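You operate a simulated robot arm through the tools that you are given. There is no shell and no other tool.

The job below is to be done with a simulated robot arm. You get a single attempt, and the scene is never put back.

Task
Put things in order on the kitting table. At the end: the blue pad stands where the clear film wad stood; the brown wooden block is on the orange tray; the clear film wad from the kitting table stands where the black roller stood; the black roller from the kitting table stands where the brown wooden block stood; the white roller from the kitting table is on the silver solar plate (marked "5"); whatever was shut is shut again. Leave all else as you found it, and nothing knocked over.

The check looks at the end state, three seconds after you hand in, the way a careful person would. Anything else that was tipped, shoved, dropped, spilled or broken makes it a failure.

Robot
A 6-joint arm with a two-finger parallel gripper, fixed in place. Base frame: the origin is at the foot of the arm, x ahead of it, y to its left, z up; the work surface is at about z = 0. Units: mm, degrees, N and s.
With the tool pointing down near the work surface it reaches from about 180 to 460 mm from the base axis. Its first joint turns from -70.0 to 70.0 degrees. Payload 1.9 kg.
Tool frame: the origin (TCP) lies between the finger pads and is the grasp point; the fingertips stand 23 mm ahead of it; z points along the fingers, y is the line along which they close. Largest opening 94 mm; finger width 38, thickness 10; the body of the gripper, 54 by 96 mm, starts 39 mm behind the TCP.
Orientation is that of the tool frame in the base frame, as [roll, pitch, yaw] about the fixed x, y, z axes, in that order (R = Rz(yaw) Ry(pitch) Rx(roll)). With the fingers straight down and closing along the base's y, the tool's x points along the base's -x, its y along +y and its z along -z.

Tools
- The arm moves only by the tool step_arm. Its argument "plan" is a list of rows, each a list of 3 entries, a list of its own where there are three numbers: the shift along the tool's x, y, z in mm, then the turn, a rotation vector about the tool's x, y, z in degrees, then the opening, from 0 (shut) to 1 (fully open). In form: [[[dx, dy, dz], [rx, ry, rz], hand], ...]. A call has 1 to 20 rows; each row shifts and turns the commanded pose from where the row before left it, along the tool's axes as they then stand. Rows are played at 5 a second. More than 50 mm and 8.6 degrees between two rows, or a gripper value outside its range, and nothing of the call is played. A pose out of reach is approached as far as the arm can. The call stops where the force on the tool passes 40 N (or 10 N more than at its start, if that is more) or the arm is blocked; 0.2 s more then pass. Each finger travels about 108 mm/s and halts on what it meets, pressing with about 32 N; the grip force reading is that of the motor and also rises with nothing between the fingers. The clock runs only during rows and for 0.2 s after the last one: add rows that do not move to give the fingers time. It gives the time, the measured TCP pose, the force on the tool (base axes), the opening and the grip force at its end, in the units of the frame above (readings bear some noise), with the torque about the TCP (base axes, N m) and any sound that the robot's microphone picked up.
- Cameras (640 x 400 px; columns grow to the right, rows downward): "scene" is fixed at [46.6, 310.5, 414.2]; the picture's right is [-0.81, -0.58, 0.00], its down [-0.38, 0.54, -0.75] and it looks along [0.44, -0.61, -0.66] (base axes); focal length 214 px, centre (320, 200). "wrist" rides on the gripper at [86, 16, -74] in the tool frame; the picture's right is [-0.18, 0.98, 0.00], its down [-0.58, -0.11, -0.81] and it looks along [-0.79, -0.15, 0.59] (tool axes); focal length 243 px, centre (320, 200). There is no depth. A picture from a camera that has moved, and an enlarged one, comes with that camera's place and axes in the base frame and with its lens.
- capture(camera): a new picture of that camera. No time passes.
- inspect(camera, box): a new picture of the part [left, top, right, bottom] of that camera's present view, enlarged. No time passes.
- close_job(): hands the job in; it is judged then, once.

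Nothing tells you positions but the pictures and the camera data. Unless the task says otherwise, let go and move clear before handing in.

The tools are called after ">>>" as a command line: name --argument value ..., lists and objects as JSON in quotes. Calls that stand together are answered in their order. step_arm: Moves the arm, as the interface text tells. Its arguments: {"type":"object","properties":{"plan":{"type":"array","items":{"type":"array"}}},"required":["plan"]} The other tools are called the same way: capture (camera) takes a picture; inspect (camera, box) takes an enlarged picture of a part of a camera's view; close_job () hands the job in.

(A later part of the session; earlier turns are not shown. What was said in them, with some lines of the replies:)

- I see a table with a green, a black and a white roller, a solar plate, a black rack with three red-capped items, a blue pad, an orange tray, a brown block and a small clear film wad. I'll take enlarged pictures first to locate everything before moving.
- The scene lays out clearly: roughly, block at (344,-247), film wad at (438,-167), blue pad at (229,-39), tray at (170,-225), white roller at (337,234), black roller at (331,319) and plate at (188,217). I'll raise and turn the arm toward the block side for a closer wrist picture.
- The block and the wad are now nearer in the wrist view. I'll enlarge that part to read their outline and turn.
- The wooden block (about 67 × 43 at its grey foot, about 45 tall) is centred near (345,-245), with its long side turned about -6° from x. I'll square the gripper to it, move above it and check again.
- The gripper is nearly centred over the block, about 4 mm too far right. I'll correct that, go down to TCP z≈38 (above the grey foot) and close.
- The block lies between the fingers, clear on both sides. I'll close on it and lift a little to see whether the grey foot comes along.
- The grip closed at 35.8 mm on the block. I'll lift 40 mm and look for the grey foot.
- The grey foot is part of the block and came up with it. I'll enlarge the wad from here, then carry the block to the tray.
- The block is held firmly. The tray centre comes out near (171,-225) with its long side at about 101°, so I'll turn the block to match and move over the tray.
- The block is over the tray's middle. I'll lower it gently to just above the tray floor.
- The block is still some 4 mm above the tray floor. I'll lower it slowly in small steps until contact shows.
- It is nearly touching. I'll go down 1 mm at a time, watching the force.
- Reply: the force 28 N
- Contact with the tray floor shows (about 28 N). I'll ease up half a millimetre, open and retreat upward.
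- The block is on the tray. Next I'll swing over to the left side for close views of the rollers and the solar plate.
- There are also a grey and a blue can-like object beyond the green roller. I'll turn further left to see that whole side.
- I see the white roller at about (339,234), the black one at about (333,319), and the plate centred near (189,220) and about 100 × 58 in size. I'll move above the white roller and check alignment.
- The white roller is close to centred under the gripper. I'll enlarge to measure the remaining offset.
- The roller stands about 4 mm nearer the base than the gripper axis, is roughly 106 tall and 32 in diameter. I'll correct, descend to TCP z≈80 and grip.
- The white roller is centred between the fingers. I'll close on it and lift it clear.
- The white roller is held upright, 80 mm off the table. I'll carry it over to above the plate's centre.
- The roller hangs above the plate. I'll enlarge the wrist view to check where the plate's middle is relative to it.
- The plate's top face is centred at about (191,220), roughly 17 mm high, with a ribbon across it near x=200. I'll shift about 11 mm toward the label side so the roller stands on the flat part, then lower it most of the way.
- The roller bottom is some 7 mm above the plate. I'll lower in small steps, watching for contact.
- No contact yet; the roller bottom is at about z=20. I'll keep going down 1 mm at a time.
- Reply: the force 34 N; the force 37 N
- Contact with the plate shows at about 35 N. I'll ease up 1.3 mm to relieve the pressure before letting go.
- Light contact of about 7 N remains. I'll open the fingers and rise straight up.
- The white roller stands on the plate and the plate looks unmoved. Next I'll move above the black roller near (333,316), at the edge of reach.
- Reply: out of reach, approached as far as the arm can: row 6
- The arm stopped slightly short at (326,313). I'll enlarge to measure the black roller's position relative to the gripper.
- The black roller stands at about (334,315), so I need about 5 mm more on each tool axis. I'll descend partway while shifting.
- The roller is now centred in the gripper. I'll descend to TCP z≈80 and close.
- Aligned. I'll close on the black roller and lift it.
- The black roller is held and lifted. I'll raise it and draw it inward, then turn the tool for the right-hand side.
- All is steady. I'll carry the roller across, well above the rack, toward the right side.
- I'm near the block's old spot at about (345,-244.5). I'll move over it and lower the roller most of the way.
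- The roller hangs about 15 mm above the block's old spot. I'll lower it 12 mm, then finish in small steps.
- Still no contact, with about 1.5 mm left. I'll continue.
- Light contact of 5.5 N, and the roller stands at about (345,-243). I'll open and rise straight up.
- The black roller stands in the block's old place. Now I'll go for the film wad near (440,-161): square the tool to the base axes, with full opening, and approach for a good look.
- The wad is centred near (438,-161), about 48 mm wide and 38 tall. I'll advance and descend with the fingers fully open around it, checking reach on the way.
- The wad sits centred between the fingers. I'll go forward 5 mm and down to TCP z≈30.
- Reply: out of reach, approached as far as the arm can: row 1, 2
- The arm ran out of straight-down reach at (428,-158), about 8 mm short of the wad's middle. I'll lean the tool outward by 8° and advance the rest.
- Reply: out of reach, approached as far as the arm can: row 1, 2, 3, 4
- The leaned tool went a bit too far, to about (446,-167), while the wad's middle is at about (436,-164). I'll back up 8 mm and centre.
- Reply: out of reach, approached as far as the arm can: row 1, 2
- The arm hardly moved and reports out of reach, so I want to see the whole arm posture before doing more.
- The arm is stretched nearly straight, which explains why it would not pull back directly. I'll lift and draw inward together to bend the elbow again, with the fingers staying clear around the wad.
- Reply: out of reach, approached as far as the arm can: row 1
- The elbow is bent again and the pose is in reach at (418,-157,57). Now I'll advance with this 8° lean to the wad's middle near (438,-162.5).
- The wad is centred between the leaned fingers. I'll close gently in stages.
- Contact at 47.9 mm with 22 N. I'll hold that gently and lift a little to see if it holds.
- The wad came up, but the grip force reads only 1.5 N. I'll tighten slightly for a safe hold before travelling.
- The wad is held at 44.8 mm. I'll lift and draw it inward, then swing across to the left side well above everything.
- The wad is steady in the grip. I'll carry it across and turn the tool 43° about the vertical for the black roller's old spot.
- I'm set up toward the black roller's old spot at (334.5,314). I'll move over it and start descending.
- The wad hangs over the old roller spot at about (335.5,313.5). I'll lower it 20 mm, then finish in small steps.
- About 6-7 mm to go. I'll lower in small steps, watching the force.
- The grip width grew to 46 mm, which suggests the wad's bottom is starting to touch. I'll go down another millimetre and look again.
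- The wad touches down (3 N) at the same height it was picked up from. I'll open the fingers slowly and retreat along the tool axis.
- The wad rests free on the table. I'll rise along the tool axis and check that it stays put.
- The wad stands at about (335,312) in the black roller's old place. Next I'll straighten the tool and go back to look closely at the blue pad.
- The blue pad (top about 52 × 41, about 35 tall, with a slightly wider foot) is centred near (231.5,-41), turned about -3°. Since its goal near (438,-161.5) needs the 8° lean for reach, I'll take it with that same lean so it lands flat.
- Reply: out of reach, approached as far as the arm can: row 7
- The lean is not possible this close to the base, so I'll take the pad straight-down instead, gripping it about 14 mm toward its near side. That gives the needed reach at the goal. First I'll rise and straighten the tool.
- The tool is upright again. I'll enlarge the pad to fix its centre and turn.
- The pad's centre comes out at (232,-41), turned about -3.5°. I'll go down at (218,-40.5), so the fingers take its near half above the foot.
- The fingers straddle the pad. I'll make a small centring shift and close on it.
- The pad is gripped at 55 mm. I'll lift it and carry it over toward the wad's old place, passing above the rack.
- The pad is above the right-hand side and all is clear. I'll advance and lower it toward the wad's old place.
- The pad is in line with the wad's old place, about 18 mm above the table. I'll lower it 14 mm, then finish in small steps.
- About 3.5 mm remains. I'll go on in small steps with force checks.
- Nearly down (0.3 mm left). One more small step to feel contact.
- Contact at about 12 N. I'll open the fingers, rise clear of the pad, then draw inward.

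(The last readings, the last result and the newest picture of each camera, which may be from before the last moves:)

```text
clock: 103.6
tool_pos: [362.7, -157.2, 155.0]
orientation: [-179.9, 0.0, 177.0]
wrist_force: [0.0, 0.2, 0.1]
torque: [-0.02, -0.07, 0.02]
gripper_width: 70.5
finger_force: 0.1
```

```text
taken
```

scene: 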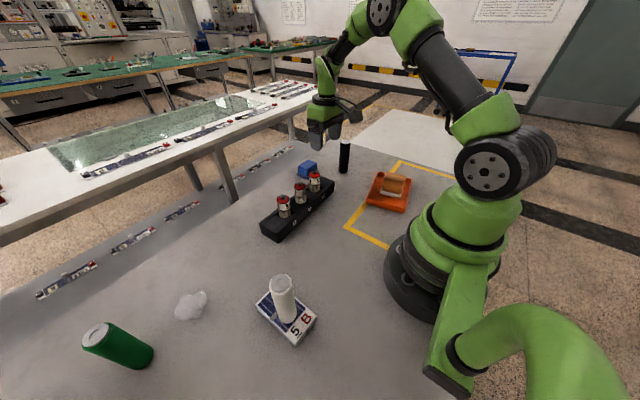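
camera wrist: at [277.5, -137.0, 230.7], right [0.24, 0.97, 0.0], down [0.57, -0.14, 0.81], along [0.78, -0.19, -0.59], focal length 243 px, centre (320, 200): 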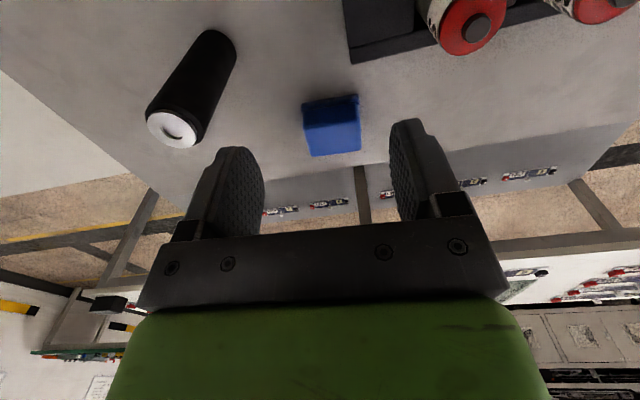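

All five items now look in place. I'll rise to a clear position near the start pose and do a final check of each item.

>>> step_arm --plan '[[[5, 0, -27], [0, 0, 0], 0.75], [[12, 13, -27], [0, 0, 0], 0.75], [[12, 13, -27], [0, 0, 0], 0.75], [[12, 13, -27], [0, 0, 0], 0.75], [[12, 13, -27], [0, 0, 0], 0.75], [[12, 13, -27], [0, 0, 0], 0.9], [[0, 14, 0], [0, 0, 0], 1], [[0, 0, 0], [0, 0, -3], 1], [[0, 0, 0], [0, 0, 0], 1]]'

>>> capture --camera "wrist"

>>> inspect --camera "scene" --box '[240, 130, 440, 255]'

>>> inspect --camera "scene" --box '[60, 220, 340, 395]'

```text
clock: 105.6
tool_pos: [302.4, -73.4, 318.9]
orientation: [180.0, 0.1, 180.0]
wrist_force: [0.0, 0.1, 0.3]
torque: [-0.01, 0.01, 0.0]
gripper_width: 94.2
finger_force: 0.0
```

```text
taken
camera wrist: at [216.6, -57.7, 394.5], right [0.18, 0.98, 0.0], down [0.58, -0.11, 0.81], along [0.79, -0.15, -0.59], focal length 243 px, centre (320, 200)
```

wrist: 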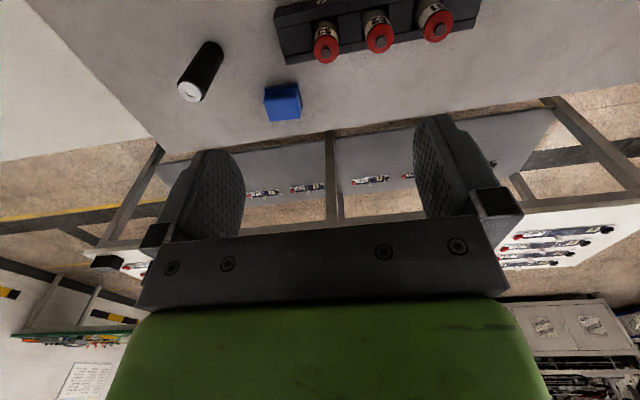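

```text
3.20 times, centred on (340, 192) of scene
camera zoom: at [46.6, 310.5, 414.2], right [-0.81, -0.58, 0.0], down [-0.38, 0.54, -0.75], along [0.44, -0.61, -0.66], focal length 686 px, centre (256, 224)
```

zoom: 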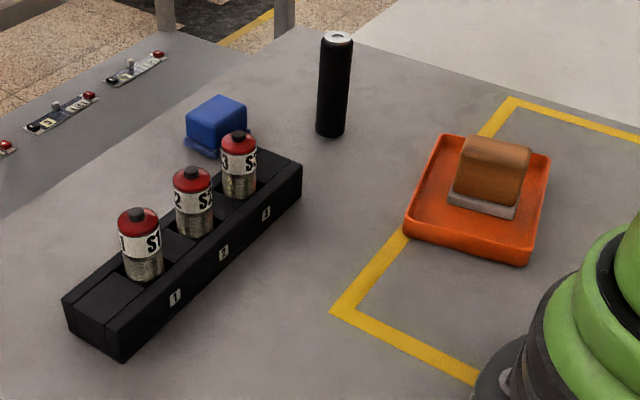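

```text
2.29 times, centred on (200, 308) of scene
camera zoom: at [46.6, 310.5, 414.2], right [-0.81, -0.58, 0.0], down [-0.38, 0.54, -0.75], along [0.44, -0.61, -0.66], focal length 490 px, centre (594, -46)
```

zoom: 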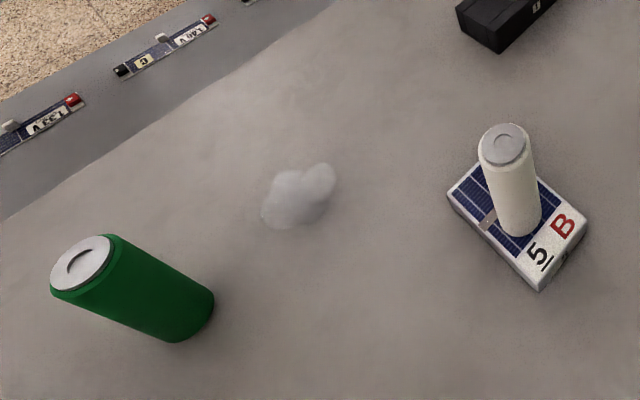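

The final pictures agree with the goal. The blue pad is at the wad's old place, the block is on the tray, and the wad is at the black roller's old place. The black roller is at the block's old place, and the white roller stands on plate 5. The rack, tray, plate and green roller are unmoved, nothing was opened, and the arm is clear, so I'm handing in.

>>> close_job

```text
The job is handed in.
```

I handed the job in with everything where you asked, going by the last pictures. I don't have the check's result. The positions below are my camera estimates, good to a few millimetres.

| Item | Where it is now | How close to target |
|---|---|---|
| Blue pad | Flat, where the film wad stood, about (437, -161) | Within a few mm |
| Brown wooden block | Near the middle of the orange tray | On the tray |
| Clear film wad | Where the black roller stood, about (335, 312) | Within about 4 mm |
| Black roller | Upright where the block stood, about (345, -243) | Within about 2 mm |
| White roller | Upright on the silver solar plate marked "5" | About 10 mm toward the label from the plate's centre, on purpose, to keep it off the ribbon across the top |

- **Shut things:** I saw nothing on the table that was shut, and I opened nothing.
- **Left alone:** the tray, plate, rack and green roller look unmoved in the last pictures. I did not look again at the grey and blue cans beyond the green roller, but nothing touched them.
- **Film wad:** it was squeezed by about 3 mm while gripped. I saw no damage.

The arm let go and is back near its starting position.
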